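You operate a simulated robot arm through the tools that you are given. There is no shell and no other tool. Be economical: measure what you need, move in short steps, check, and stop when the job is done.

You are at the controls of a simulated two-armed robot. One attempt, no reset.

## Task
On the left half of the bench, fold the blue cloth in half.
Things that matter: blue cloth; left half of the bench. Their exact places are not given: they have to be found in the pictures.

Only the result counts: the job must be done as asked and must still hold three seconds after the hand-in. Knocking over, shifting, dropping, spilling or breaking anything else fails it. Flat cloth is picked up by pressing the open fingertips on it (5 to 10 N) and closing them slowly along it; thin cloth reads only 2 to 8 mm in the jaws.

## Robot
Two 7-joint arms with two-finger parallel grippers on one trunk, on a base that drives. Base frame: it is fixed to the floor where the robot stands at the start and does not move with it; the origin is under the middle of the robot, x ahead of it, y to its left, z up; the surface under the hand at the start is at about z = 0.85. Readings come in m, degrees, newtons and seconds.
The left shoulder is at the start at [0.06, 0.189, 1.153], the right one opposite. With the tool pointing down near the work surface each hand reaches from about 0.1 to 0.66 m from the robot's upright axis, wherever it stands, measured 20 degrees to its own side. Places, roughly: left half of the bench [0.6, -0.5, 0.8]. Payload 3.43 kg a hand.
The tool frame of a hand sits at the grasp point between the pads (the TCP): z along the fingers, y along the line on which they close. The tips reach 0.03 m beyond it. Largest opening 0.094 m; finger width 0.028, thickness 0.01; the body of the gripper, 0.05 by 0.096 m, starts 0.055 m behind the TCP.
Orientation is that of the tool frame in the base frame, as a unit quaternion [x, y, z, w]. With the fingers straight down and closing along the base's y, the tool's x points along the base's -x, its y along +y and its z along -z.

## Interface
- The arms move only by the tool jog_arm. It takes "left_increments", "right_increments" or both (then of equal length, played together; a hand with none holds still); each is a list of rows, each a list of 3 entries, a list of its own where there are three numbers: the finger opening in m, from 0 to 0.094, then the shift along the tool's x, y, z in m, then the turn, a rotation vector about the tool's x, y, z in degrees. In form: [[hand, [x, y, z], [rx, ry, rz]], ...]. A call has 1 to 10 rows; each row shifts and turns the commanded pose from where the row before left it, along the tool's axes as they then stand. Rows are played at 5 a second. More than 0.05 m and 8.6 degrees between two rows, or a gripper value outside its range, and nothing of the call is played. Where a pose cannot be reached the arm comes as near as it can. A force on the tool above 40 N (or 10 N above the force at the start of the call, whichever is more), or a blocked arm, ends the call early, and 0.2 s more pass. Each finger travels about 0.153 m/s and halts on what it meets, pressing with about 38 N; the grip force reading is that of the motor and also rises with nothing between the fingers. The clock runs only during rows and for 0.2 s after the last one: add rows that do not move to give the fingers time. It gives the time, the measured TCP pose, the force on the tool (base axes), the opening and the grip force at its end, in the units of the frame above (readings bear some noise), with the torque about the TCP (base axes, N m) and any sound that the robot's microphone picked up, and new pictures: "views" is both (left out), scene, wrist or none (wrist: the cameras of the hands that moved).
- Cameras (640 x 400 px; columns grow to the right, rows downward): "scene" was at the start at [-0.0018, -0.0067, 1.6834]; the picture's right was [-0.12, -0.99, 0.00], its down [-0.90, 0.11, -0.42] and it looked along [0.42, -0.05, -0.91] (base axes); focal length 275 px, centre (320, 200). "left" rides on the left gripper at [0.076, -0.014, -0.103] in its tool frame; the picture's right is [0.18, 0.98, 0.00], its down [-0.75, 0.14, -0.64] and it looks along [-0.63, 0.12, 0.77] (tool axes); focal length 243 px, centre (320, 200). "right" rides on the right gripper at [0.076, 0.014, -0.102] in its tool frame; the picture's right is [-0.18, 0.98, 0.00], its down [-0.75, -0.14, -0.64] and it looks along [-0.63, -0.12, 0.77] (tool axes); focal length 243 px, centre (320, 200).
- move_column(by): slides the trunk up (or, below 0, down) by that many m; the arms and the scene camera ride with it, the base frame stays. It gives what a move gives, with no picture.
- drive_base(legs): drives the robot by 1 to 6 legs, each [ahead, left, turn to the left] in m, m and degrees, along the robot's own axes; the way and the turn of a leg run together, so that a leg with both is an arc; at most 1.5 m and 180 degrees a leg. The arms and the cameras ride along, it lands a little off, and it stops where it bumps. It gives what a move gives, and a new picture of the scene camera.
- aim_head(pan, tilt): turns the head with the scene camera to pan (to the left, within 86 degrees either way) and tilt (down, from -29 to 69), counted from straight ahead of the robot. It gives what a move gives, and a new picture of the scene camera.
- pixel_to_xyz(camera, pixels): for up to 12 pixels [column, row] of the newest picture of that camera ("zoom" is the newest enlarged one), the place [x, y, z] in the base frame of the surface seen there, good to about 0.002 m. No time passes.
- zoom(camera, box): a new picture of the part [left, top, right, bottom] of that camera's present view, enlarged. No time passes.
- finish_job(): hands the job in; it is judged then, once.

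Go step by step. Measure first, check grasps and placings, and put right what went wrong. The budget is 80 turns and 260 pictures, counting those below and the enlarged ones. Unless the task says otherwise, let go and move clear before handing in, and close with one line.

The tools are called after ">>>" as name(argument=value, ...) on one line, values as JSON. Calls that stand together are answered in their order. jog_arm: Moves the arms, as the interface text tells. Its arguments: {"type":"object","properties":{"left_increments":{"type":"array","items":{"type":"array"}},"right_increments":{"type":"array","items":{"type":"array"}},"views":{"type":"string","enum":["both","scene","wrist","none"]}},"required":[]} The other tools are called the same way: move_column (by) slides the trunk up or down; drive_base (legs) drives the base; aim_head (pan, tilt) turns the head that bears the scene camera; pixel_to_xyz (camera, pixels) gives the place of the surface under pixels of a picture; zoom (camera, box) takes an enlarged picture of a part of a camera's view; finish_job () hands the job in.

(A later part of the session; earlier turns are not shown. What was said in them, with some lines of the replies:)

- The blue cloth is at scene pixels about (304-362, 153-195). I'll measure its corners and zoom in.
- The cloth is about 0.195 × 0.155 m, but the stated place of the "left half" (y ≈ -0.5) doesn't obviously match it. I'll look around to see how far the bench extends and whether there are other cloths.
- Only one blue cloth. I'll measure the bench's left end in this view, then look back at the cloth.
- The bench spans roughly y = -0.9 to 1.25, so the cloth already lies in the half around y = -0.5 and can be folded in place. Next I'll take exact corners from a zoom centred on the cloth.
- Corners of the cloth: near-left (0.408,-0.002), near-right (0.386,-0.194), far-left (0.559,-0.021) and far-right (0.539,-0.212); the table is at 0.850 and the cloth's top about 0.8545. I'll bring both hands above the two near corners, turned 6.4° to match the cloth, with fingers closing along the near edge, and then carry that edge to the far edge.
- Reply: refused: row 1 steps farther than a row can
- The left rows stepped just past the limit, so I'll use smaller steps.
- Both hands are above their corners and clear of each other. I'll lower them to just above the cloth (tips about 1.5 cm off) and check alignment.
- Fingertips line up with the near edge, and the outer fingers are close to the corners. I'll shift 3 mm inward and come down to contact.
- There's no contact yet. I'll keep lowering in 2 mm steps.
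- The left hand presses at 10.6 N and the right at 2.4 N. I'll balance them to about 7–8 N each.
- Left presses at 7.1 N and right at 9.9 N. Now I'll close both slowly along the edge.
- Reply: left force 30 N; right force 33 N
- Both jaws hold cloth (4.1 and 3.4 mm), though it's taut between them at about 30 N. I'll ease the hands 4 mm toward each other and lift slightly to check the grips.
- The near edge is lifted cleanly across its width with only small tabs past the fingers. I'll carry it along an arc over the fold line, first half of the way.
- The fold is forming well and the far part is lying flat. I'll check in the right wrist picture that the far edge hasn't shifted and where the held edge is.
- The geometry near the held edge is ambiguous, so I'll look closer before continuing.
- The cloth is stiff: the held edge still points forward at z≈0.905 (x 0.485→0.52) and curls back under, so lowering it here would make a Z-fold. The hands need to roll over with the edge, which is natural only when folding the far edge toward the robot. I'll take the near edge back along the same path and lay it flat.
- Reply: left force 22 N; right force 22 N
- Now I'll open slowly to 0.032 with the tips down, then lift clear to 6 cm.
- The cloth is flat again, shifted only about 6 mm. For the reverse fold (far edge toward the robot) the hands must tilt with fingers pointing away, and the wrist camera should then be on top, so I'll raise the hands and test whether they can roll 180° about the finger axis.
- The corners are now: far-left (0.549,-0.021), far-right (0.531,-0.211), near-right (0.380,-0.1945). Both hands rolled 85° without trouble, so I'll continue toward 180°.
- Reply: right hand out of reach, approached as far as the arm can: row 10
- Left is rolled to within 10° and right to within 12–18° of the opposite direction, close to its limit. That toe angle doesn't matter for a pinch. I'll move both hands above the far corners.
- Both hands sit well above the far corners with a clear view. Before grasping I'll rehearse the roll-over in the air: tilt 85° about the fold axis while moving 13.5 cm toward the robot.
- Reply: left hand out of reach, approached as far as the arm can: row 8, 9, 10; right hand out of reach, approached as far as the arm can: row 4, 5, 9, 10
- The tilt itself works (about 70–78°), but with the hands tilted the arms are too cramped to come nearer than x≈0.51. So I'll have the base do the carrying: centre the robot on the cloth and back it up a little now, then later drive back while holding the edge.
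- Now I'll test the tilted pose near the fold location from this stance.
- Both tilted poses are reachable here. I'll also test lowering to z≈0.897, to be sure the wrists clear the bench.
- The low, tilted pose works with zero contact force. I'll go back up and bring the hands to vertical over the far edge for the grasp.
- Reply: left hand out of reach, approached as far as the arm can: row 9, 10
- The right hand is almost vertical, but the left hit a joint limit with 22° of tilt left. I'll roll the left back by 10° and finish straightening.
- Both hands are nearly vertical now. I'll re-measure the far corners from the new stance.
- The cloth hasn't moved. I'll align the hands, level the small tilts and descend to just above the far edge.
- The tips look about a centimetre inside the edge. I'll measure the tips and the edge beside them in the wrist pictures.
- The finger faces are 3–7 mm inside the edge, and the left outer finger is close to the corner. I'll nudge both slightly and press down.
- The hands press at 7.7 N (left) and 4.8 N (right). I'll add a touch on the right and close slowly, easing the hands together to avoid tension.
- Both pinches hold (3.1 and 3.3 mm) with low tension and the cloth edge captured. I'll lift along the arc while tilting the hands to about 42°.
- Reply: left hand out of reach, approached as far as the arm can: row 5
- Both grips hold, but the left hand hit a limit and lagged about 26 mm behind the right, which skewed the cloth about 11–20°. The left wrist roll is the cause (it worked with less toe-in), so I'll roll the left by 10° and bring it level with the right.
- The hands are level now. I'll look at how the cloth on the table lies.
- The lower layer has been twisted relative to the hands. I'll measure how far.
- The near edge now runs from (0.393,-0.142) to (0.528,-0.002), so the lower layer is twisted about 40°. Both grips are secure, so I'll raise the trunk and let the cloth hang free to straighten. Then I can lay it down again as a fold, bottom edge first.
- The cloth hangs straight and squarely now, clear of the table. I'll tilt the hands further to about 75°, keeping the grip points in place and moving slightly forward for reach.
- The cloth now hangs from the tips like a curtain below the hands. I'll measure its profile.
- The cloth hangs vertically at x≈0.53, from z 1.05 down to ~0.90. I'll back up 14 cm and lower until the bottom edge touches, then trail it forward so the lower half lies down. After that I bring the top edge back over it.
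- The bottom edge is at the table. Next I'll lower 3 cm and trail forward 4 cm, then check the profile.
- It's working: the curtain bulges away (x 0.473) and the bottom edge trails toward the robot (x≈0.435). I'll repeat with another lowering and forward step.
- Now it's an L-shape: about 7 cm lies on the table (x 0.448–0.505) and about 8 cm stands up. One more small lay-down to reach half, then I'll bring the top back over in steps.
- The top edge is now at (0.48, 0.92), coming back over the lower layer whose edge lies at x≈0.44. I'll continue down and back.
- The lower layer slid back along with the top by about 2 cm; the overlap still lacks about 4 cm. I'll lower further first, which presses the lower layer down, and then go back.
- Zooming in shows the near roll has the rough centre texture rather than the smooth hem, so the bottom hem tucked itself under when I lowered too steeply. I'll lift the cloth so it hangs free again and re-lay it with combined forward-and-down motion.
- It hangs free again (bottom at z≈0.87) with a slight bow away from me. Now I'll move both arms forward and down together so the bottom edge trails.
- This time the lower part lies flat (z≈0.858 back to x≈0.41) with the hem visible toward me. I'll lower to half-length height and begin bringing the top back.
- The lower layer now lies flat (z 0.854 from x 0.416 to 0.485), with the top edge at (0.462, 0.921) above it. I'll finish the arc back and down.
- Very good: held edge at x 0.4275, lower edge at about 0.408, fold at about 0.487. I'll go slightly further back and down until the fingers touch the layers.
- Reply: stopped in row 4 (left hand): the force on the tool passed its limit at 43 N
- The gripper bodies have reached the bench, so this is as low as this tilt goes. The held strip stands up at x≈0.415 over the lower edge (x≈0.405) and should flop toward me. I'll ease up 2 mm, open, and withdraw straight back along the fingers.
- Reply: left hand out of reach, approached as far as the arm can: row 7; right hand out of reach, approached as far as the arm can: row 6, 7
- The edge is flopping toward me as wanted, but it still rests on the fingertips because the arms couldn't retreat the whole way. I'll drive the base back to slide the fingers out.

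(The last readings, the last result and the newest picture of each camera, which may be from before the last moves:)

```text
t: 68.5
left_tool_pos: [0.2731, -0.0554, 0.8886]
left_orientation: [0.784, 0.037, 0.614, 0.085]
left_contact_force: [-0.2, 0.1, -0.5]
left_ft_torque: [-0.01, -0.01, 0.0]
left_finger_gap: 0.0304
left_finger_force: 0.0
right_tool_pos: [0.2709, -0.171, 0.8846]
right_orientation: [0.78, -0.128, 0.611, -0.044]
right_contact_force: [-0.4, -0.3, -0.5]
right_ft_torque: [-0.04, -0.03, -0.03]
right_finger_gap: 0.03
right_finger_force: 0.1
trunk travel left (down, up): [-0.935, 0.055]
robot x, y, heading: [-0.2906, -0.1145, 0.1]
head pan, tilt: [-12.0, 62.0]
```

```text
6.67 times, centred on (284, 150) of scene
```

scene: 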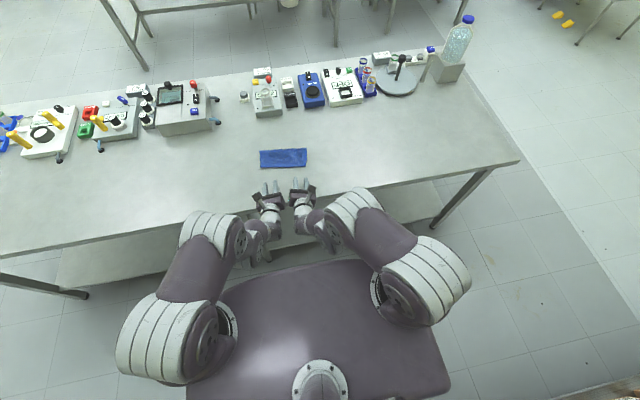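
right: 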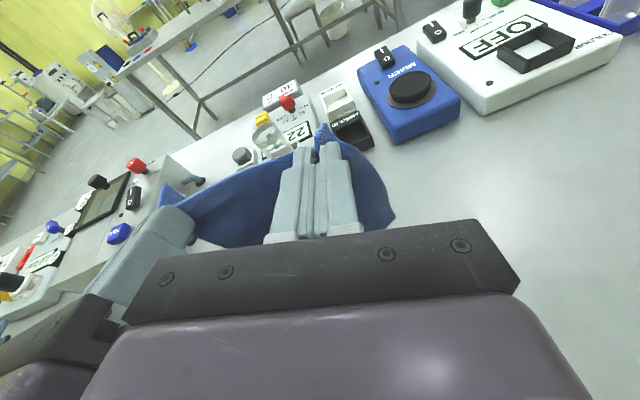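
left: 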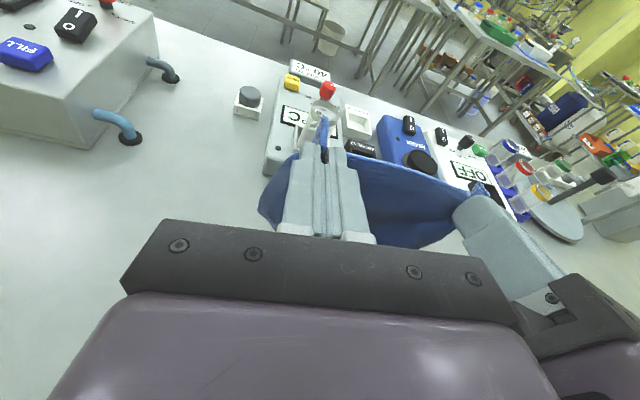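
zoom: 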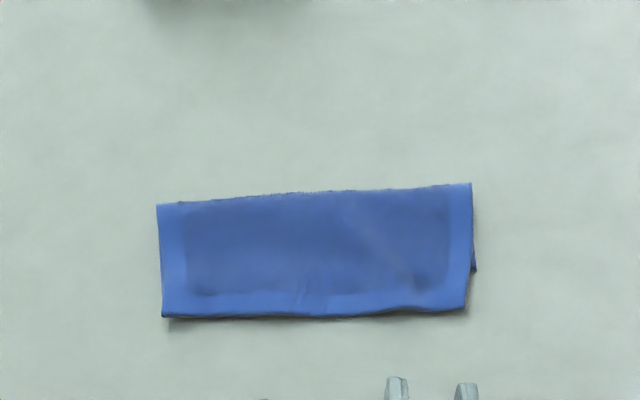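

The cloth is folded neatly; only a sliver of the lower layer shows at the right (475,270). I'll measure how well the layers match.

>>> pixel_to_xyz(camera="zoom", pixels=[[160, 207], [469, 186], [463, 308], [165, 314], [474, 268], [315, 194], [315, 314], [315, 250], [440, 240], [200, 250], [440, 305], [420, 290]])

```text
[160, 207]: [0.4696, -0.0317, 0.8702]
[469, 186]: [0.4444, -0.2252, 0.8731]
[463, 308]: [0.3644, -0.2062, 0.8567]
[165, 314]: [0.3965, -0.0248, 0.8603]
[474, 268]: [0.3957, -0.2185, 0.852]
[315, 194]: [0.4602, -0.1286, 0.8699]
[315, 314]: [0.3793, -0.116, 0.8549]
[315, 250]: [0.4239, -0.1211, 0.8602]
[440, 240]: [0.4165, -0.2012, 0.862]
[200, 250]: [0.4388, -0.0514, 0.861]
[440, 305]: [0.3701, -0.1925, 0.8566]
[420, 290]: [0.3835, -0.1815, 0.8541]
```

The fold is good, but the top layer overhangs the lower one by about 15 mm on the left and 30 mm on the right. I'll improve that by nudging the overhanging near edge forward with the fingertips: first untilt the hands to ~55° and set the tips just above the bench in front of the edge.

>>> jog_arm(left_increments=[[0.05, [0, 0, 0], [1.26, -6.88, 0]], [0.05, [0, 0, 0], [1.26, -6.88, 0]], [0.05, [0, 0, 0], [1.26, -6.88, 0]], [0.05, [-0.006, -0.0011, 0.0043], [0, 0, 0]], [0.05, [0, 0, 0], [0, 0, 0]]], right_increments=[[0.05, [0, 0, 0], [-1.6, -6.81, 0]], [0.05, [0, 0, 0], [-1.6, -6.81, 0]], [0.05, [0, 0, 0], [-1.6, -6.81, 0]], [0.05, [-0.0028, 0.0007, 0.002], [0, 0, 0]], [0.05, [0, 0, 0], [0, 0, 0]]], views="scene")

>>> zoom(camera="scene", box=[236, 140, 332, 200])

```text
t: 69.7
left_tool_pos: [0.2697, -0.0534, 0.8839]
left_orientation: [0.883, 0.041, 0.464, 0.064]
left_contact_force: [-0.6, 1.0, -1.1]
left_ft_torque: [-0.02, 0.04, 0.0]
left_finger_gap: 0.0502
left_finger_force: 0.0
right_tool_pos: [0.271, -0.171, 0.8848]
right_orientation: [0.876, -0.143, 0.46, -0.034]
right_contact_force: [-4.7, -3.7, 19.5]
right_ft_torque: [-0.73, -0.04, -0.18]
right_finger_gap: 0.0498
right_finger_force: 0.1
trunk travel left (down, up): [-0.935, 0.055]
robot x, y, heading: [-0.2925, -0.1152, -0.1]
head pan, tilt: [-12.0, 62.0]
```

scene: 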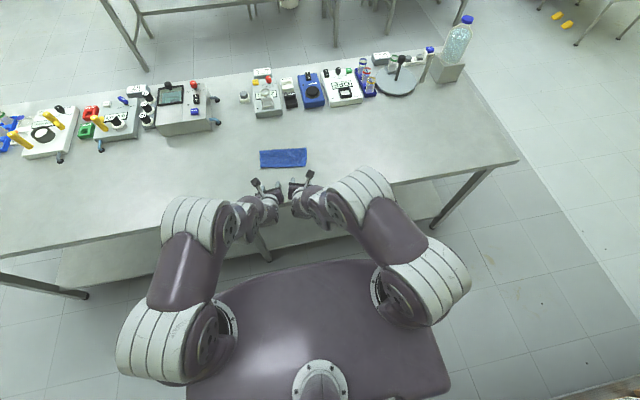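

```text
6.67 times, centred on (284, 170) of scene
```

zoom: 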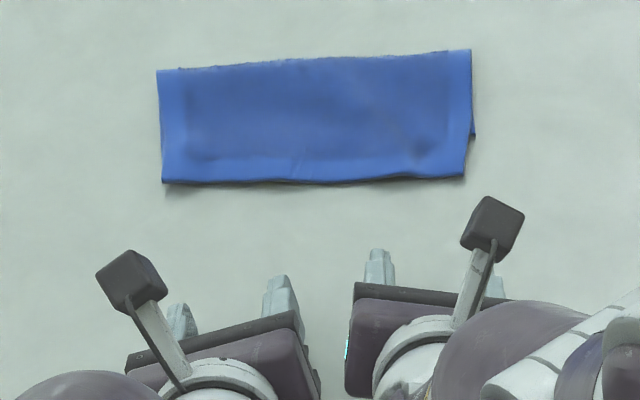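

The right fingers touch the bench (19 N), so I'll raise them slightly and drive forward to bring the tips near the edge.

>>> jog_arm(right_increments=[[0.05, [0.0018, -0.0004, -0.0012], [0, 0, 0]], [0.05, [0, 0, 0], [0, 0, 0]]], views="none")

>>> drive_base(legs=[[0.045, 0, 0]])

>>> zoom(camera="scene", box=[236, 140, 332, 200])

>>> zoom(camera="right", box=[120, 40, 520, 290])

```text
t: 70.3
left_tool_pos: [0.2713, -0.0537, 0.8827]
left_orientation: [0.883, 0.041, 0.463, 0.064]
left_contact_force: [-7.8, 0.6, 9.9]
left_ft_torque: [0.29, 0.1, 0.28]
left_finger_gap: 0.0494
left_finger_force: 0.0
right_tool_pos: [0.2694, -0.1706, 0.8846]
right_orientation: [0.876, -0.144, 0.458, -0.033]
right_contact_force: [5.7, -2.2, 5.9]
right_ft_torque: [-0.25, -0.28, 0.16]
right_finger_gap: 0.0496
right_finger_force: 0.1
trunk travel left (down, up): [-0.935, 0.055]
robot x, y, heading: [-0.2936, -0.1161, 0.0]
head pan, tilt: [-12.0, 62.0]
```

```text
t: 71.3
left_tool_pos: [0.3065, -0.0535, 0.8827]
left_orientation: [0.883, 0.042, 0.463, 0.064]
left_contact_force: [-2.8, 0.9, 4.3]
left_ft_torque: [0.18, 0.0, 0.15]
left_finger_gap: 0.0503
left_finger_force: 0.0
right_tool_pos: [0.3023, -0.17, 0.884]
right_orientation: [0.876, -0.142, 0.459, -0.032]
right_contact_force: [-5.1, -1.8, 7.0]
right_ft_torque: [-0.24, 0.12, -0.13]
right_finger_gap: 0.0506
right_finger_force: 0.3
trunk travel left (down, up): [-0.935, 0.055]
robot x, y, heading: [-0.2535, -0.1157, -0.2]
head pan, tilt: [-12.0, 62.0]
stopped in leg 1: the force on the tool passed its limit at 172 N (the readings are from after the stop); the commanded pose is now the measured one
```

scene: 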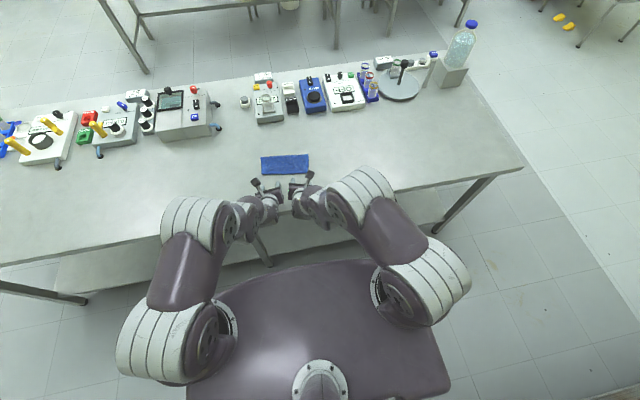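

```text
6.67 times, centred on (284, 170) of scene
```

zoom: 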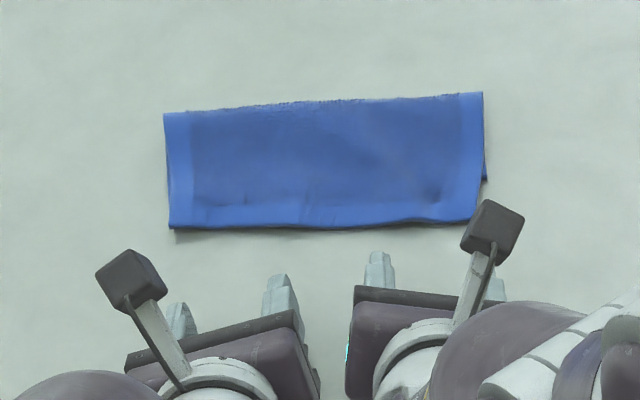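

```text
1.60 times, centred on (320, 165) of right
```

zoom: 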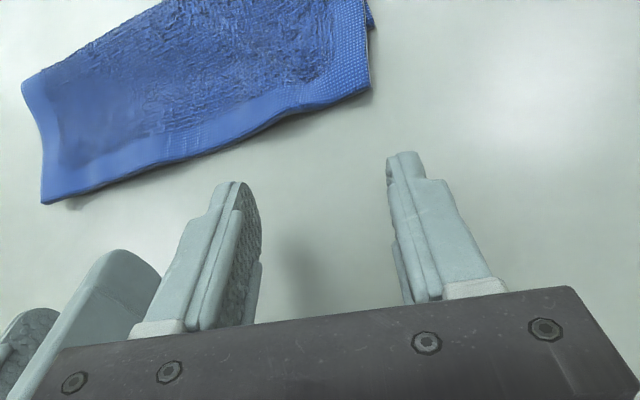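

Dragging the tips on the bench caught (a force spike), so I'll lift them 3 mm and approach the edge slowly using the arms, with their force limit.

>>> jog_arm(left_increments=[[0.05, [0.0025, 0.0005, -0.0017], [0, 0, 0]], [0.05, [0.0111, 0.0021, 0.0164], [0, 0, 0]], [0.05, [0.0111, 0.0021, 0.0164], [0, 0, 0]], [0.05, [0, 0, 0], [0, 0, 0]]], right_increments=[[0.05, [0.0025, -0.0006, -0.0017], [0, 0, 0]], [0.05, [0.0055, -0.0013, 0.0082], [0, 0, 0]], [0.05, [0.0055, -0.0013, 0.0082], [0, 0, 0]], [0.05, [0, 0, 0], [0, 0, 0]]])

>>> zoom(camera="scene", box=[236, 140, 332, 200])

```text
t: 72.3
left_tool_pos: [0.3493, -0.0562, 0.8843]
left_orientation: [0.883, 0.042, 0.463, 0.063]
left_contact_force: [-1.0, 0.5, 0.0]
left_ft_torque: [0.01, -0.01, 0.03]
left_finger_gap: 0.0501
left_finger_force: 0.1
right_tool_pos: [0.3242, -0.1728, 0.8865]
right_orientation: [0.877, -0.142, 0.459, -0.032]
right_contact_force: [0.5, -0.9, 0.6]
right_ft_torque: [0.02, -0.01, 0.0]
right_finger_gap: 0.05
right_finger_force: 0.0
trunk travel left (down, up): [-0.935, 0.055]
robot x, y, heading: [-0.256, -0.1177, 0.3]
head pan, tilt: [-12.0, 62.0]
```

scene: 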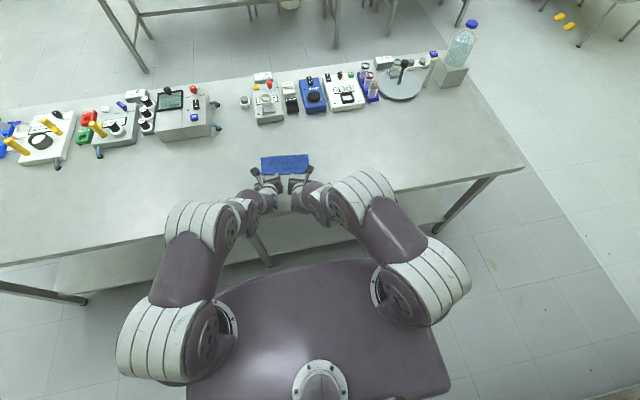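
right: 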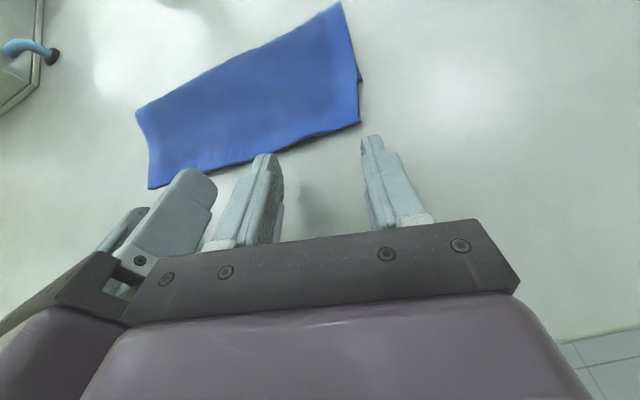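
left: 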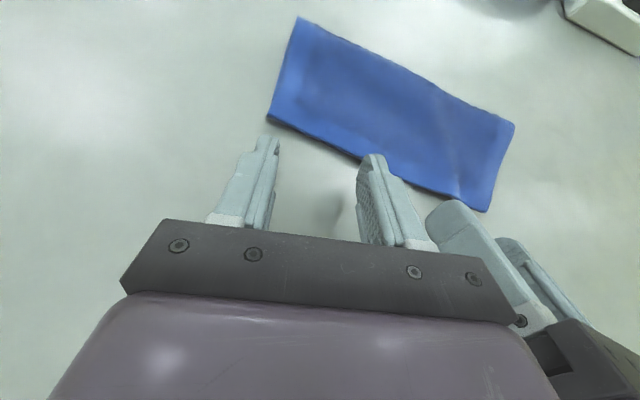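

```text
6.67 times, centred on (284, 170) of scene
```

zoom: 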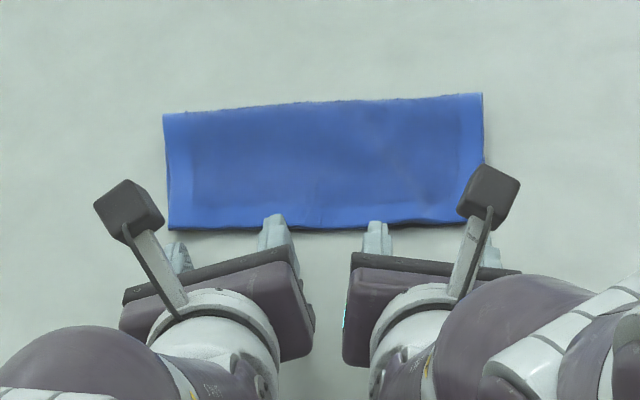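

The right outer fingertip is just in front of the overhanging right corner. I'll push the right side forward slowly by about 2.5 cm.

>>> jog_arm(right_increments=[[0.05, [0.0038, -0.0009, 0.0057], [0, 0, 0]], [0.05, [0.0038, -0.0009, 0.0057], [0, 0, 0]], [0.05, [0.0038, -0.0009, 0.0057], [0, 0, 0]], [0.05, [0.0038, -0.0009, 0.0057], [0, 0, 0]], [0.05, [0, 0, 0], [0, 0, 0]]])

>>> zoom(camera="scene", box=[236, 140, 332, 200])

```text
t: 73.5
left_tool_pos: [0.3484, -0.0566, 0.8853]
left_orientation: [0.883, 0.042, 0.463, 0.064]
left_contact_force: [0.2, -0.3, -0.8]
left_ft_torque: [-0.06, -0.01, 0.01]
left_finger_gap: 0.05
left_finger_force: 0.1
right_tool_pos: [0.3526, -0.1754, 0.8851]
right_orientation: [0.877, -0.142, 0.458, -0.032]
right_contact_force: [0.3, 0.2, 1.2]
right_ft_torque: [0.0, 0.04, -0.07]
right_finger_gap: 0.0497
right_finger_force: 0.1
trunk travel left (down, up): [-0.935, 0.055]
robot x, y, heading: [-0.2574, -0.1135, -0.1]
head pan, tilt: [-12.0, 62.0]
```

scene: 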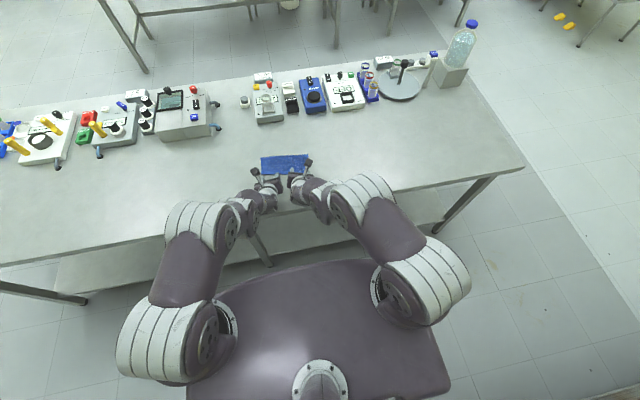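
right: 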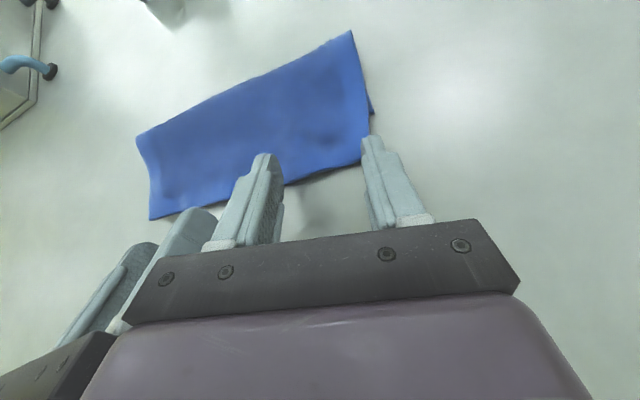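

```text
6.67 times, centred on (284, 170) of scene
```

zoom: 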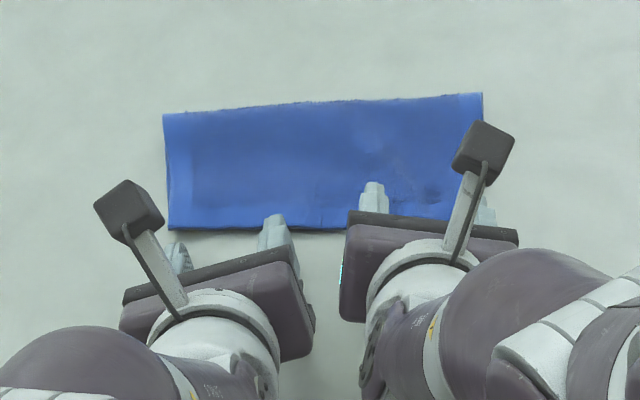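

The outer finger is right beside or over the corner and isn't pushing it. I'll lift it slightly, shift 1.5 cm inward and lower it gently onto the single-layer overhang.

>>> jog_arm(right_increments=[[0.05, [0.0032, -0.0008, -0.0023], [0, 0, 0]], [0.05, [-0.0034, -0.0146, 0], [0, 0, 0]], [0.05, [-0.0032, 0.0008, 0.0023], [0, 0, 0]], [0.05, [-0.0012, 0.0003, 0.0009], [0, 0, 0]], [0.05, [0, 0, 0], [0, 0, 0]]])

>>> pixel_to_xyz(camera="right", pixels=[[370, 138], [372, 112], [262, 155]])

```text
t: 74.7
left_tool_pos: [0.3474, -0.0568, 0.8848]
left_orientation: [0.883, 0.042, 0.463, 0.064]
left_contact_force: [-1.4, 2.4, -1.5]
left_ft_torque: [-0.03, -0.12, -0.21]
left_finger_gap: 0.0499
left_finger_force: 0.1
right_tool_pos: [0.3538, -0.1591, 0.8837]
right_orientation: [0.877, -0.142, 0.458, -0.032]
right_contact_force: [1.1, -2.9, 4.2]
right_ft_torque: [0.02, 0.11, 0.03]
right_finger_gap: 0.0496
right_finger_force: 0.0
trunk travel left (down, up): [-0.935, 0.055]
robot x, y, heading: [-0.2563, -0.1162, -0.1]
head pan, tilt: [-12.0, 62.0]
```

scene: 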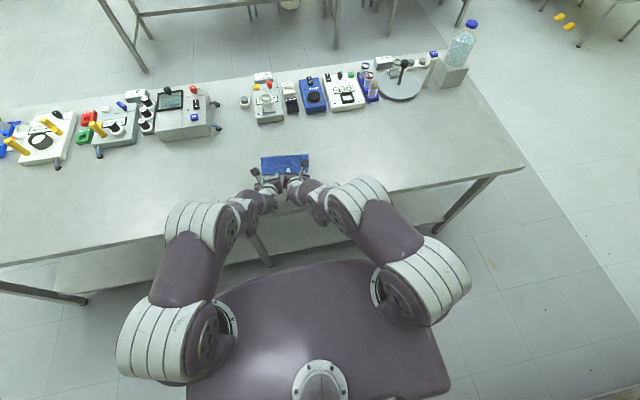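
right: 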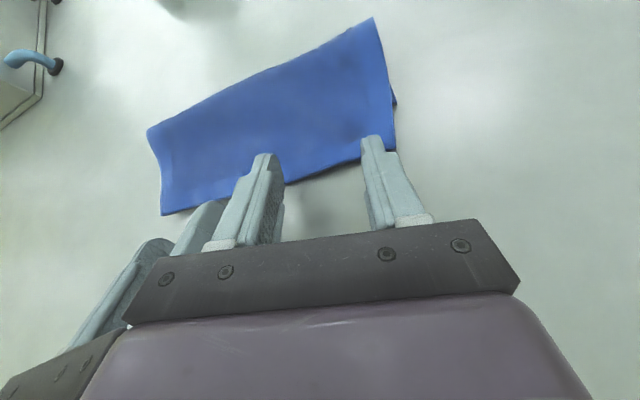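

```text
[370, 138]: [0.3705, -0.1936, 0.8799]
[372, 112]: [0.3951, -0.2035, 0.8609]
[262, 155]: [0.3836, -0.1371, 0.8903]
```

The right fingertip rests on the overhang at 4 N, but the two hands are nearly touching. I'll move the left away and drag the right forward 2 cm.

>>> jog_arm(left_increments=[[0.05, [0.008, 0.0015, -0.0055], [0, 0, 0]], [0.05, [0.0054, -0.0295, 0], [0, 0, 0]], [0.05, [0, 0, -0.02], [0, 0, 0]], [0.05, [0, 0, 0], [0, 0, 0]], [0.05, [0, 0, 0], [0, 0, 0]], [0.05, [0, 0, 0], [0, 0, 0]], [0.05, [0, 0, 0], [0, 0, 0]], [0.05, [0, 0, 0], [0, 0, 0]]], right_increments=[[0.05, [0, 0, 0], [0, 0, 0]], [0.05, [0, 0, 0], [0, 0, 0]], [0.05, [-0.0006, 0.0001, 0.0004], [0, 0, 0]], [0.05, [0.0028, -0.0007, 0.0041], [0, 0, 0]], [0.05, [0.0028, -0.0007, 0.0041], [0, 0, 0]], [0.05, [0.0028, -0.0007, 0.0041], [0, 0, 0]], [0.05, [0.0028, -0.0007, 0.0041], [0, 0, 0]], [0.05, [0, 0, 0], [0, 0, 0]]])

>>> zoom(camera="scene", box=[236, 140, 332, 200])

```text
t: 76.5
left_tool_pos: [0.3336, -0.0282, 0.9061]
left_orientation: [0.883, 0.044, 0.463, 0.061]
left_contact_force: [-0.2, -1.0, -0.9]
left_ft_torque: [0.02, -0.02, 0.03]
left_finger_gap: 0.0496
left_finger_force: 0.0
right_tool_pos: [0.3716, -0.1619, 0.8835]
right_orientation: [0.877, -0.142, 0.458, -0.032]
right_contact_force: [-5.8, 0.1, 6.0]
right_ft_torque: [-0.15, 0.12, -0.2]
right_finger_gap: 0.0498
right_finger_force: 0.1
trunk travel left (down, up): [-0.935, 0.055]
robot x, y, heading: [-0.2546, -0.115, 0.0]
head pan, tilt: [-12.0, 62.0]
```

scene: 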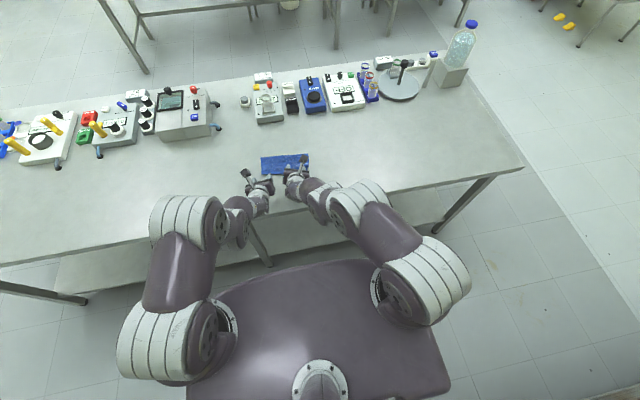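
right: 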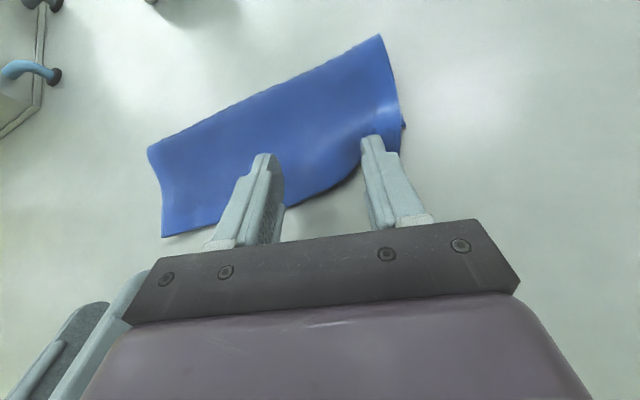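
left: 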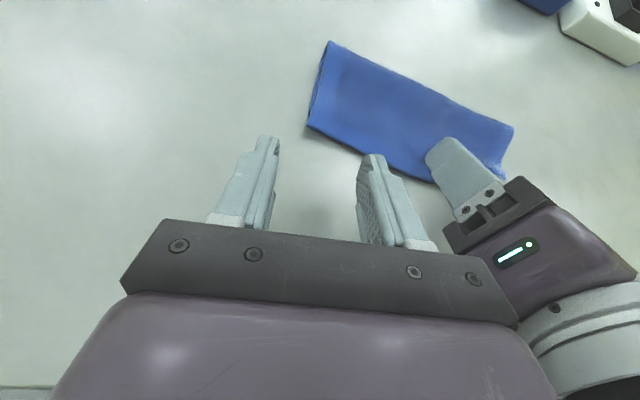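

```text
6.67 times, centred on (284, 170) of scene
```

zoom: 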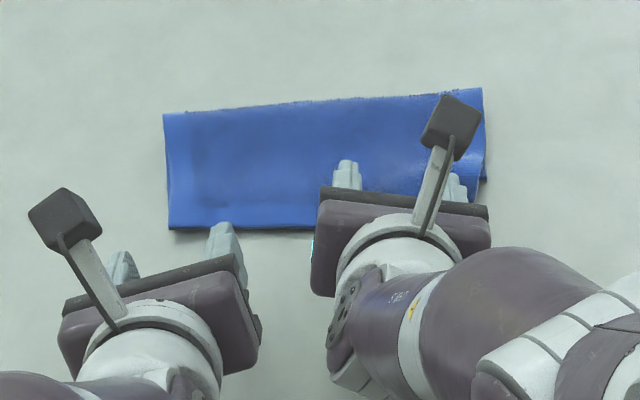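

The right overhang has shrunk. I'll lift the right hand off and look.

>>> jog_arm(right_increments=[[0.05, [0.008, -0.0019, -0.0057], [0, 0, 0]], [0.05, [0.016, -0.0038, -0.0115], [0, 0, 0]], [0.05, [0.016, -0.0038, -0.0115], [0, 0, 0]], [0.05, [0, 0, -0.03], [0, 0, 0]], [0.05, [0, 0, -0.03], [0, 0, 0]]], views="scene")

>>> zoom(camera="scene", box=[236, 140, 332, 200])

```text
t: 77.7
left_tool_pos: [0.3327, -0.0278, 0.9069]
left_orientation: [0.883, 0.043, 0.464, 0.062]
left_contact_force: [0.0, -0.5, -0.2]
left_ft_torque: [-0.04, 0.02, -0.03]
left_finger_gap: 0.0501
left_finger_force: 0.0
right_tool_pos: [0.3221, -0.1579, 0.9678]
right_orientation: [0.877, -0.142, 0.459, -0.032]
right_contact_force: [0.0, 0.2, -0.6]
right_ft_torque: [0.02, 0.01, 0.01]
right_finger_gap: 0.0501
right_finger_force: 0.0
trunk travel left (down, up): [-0.935, 0.055]
robot x, y, heading: [-0.2568, -0.113, 0.3]
head pan, tilt: [-12.0, 62.0]
```

scene: 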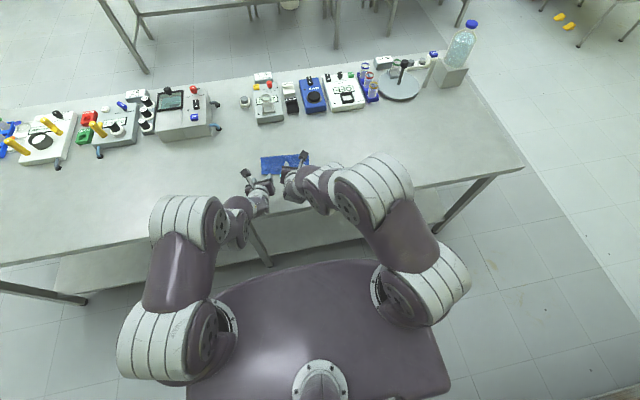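

```text
6.67 times, centred on (284, 170) of scene
```

zoom: 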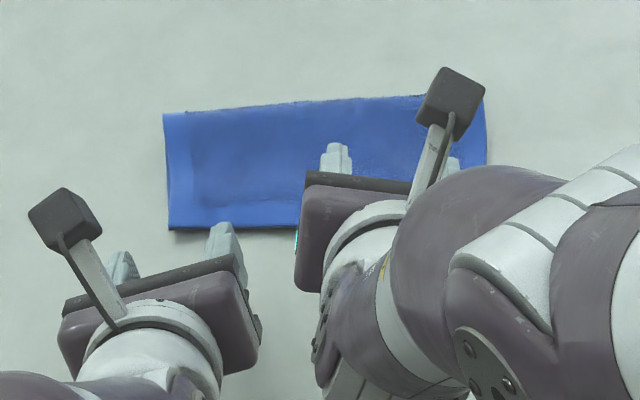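

Both hands are off the cloth; I'll drive back 10 cm (the hands are clear above it) for an unobstructed look.

>>> move_column(by=0.03)

>>> drive_base(legs=[[-0.12, 0, 0]])

>>> zoom(camera="scene", box=[236, 110, 332, 170])

```text
t: 78.4
left_tool_pos: [0.3345, -0.0268, 0.9351]
left_orientation: [0.883, 0.043, 0.463, 0.061]
left_contact_force: [0.3, 0.9, 0.3]
left_ft_torque: [0.02, -0.02, -0.01]
left_finger_gap: 0.05
left_finger_force: 0.0
right_tool_pos: [0.3246, -0.157, 0.9994]
right_orientation: [0.877, -0.14, 0.458, -0.034]
right_contact_force: [0.4, 0.2, 0.6]
right_ft_torque: [0.03, -0.01, 0.04]
right_finger_gap: 0.05
right_finger_force: 0.0
trunk travel left (down, up): [-0.965, 0.025]
robot x, y, heading: [-0.2559, -0.1134, -0.1]
head pan, tilt: [-12.0, 62.0]
```

```text
t: 79.7
left_tool_pos: [0.2123, -0.0278, 0.9361]
left_orientation: [0.883, 0.043, 0.463, 0.061]
left_contact_force: [-0.6, 0.2, 0.2]
left_ft_torque: [-0.02, 0.0, 0.03]
left_finger_gap: 0.0499
left_finger_force: 0.0
right_tool_pos: [0.2028, -0.1575, 0.9965]
right_orientation: [0.877, -0.142, 0.458, -0.032]
right_contact_force: [0.1, 0.0, -0.2]
right_ft_torque: [0.0, -0.03, -0.01]
right_finger_gap: 0.0501
right_finger_force: 0.0
trunk travel left (down, up): [-0.965, 0.025]
robot x, y, heading: [-0.3793, -0.1154, -0.1]
head pan, tilt: [-12.0, 62.0]
```

scene: 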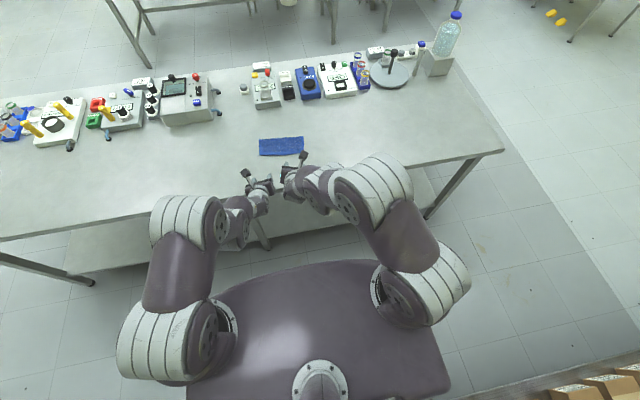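

```text
6.67 times, centred on (284, 140) of scene
```

zoom: 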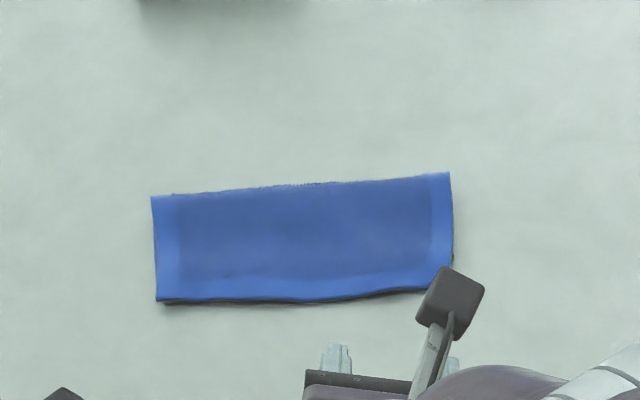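

The right near corner is partly hidden by the wrist camera, so I'll move the right hand aside and measure.

>>> jog_arm(right_increments=[[0.05, [0, 0.03, -0.03], [0, 0, 0]], [0.05, [0, 0.03, -0.03], [0, 0, 0]]], views="scene")

>>> zoom(camera="scene", box=[252, 130, 316, 170])

```text
t: 80.3
left_tool_pos: [0.2115, -0.0292, 0.9372]
left_orientation: [0.883, 0.043, 0.464, 0.061]
left_contact_force: [-0.5, 0.7, -0.4]
left_ft_torque: [0.01, -0.01, 0.01]
left_finger_gap: 0.0498
left_finger_force: 0.2
right_tool_pos: [0.1393, -0.2117, 1.0237]
right_orientation: [0.877, -0.142, 0.459, -0.032]
right_contact_force: [0.2, -0.4, 0.2]
right_ft_torque: [0.0, -0.02, 0.01]
right_finger_gap: 0.0502
right_finger_force: 0.1
trunk travel left (down, up): [-0.965, 0.025]
robot x, y, heading: [-0.3816, -0.116, -0.0]
head pan, tilt: [-12.0, 62.0]
```

scene: 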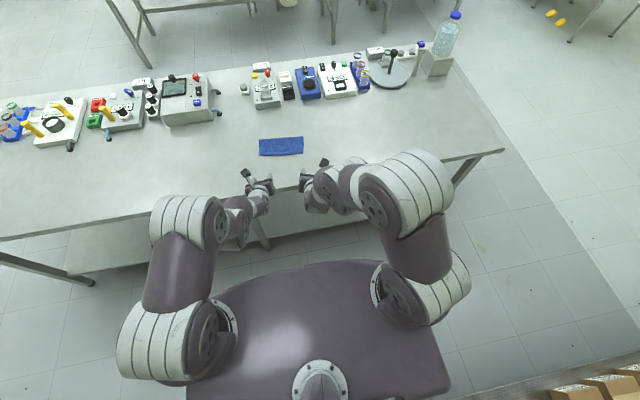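

```text
10.00 times, centred on (284, 150) of scene
```

zoom: 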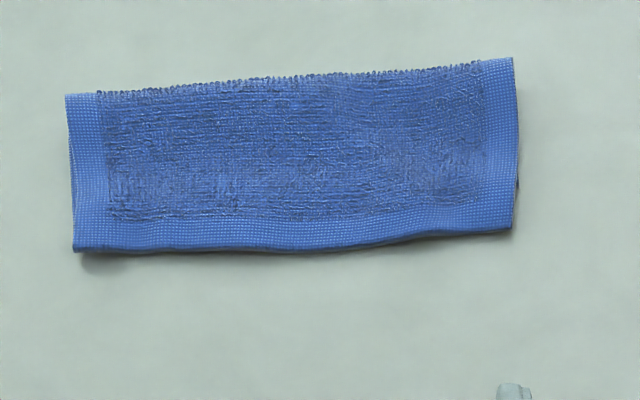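

>>> pixel_to_xyz(camera="zoom", pixels=[[68, 97], [511, 62], [509, 226], [77, 246], [517, 185], [300, 80], [300, 246], [300, 160], [515, 205], [75, 180], [95, 262]])

```text
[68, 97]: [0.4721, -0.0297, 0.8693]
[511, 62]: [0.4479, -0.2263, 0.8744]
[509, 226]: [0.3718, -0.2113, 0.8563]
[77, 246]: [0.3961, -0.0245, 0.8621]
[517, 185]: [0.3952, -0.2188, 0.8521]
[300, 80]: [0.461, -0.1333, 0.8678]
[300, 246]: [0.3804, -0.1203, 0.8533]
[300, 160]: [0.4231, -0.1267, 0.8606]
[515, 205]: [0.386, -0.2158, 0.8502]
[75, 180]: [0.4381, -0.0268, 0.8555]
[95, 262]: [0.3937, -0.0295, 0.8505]
```

The cloth is folded over onto itself and lies still: its footprint is about 0.20 × 0.08 m, against 0.195 × 0.153 m flat. At the right corner the layers match to about 2 cm. Both hands are empty and clear, and nothing else on the bench looks disturbed, so I'm handing in.

>>> finish_job()

```text
The job is handed in.
```

I folded the blue cloth in half on the left half of the bench and let go of it. It measures about 0.20 × 0.08 m, with the near edges offset by about 2 cm at the right corner. While I was nudging an edge, one fingertip caught on the bench and the tool force briefly reached 172 N. The pictures afterwards showed nothing else disturbed.
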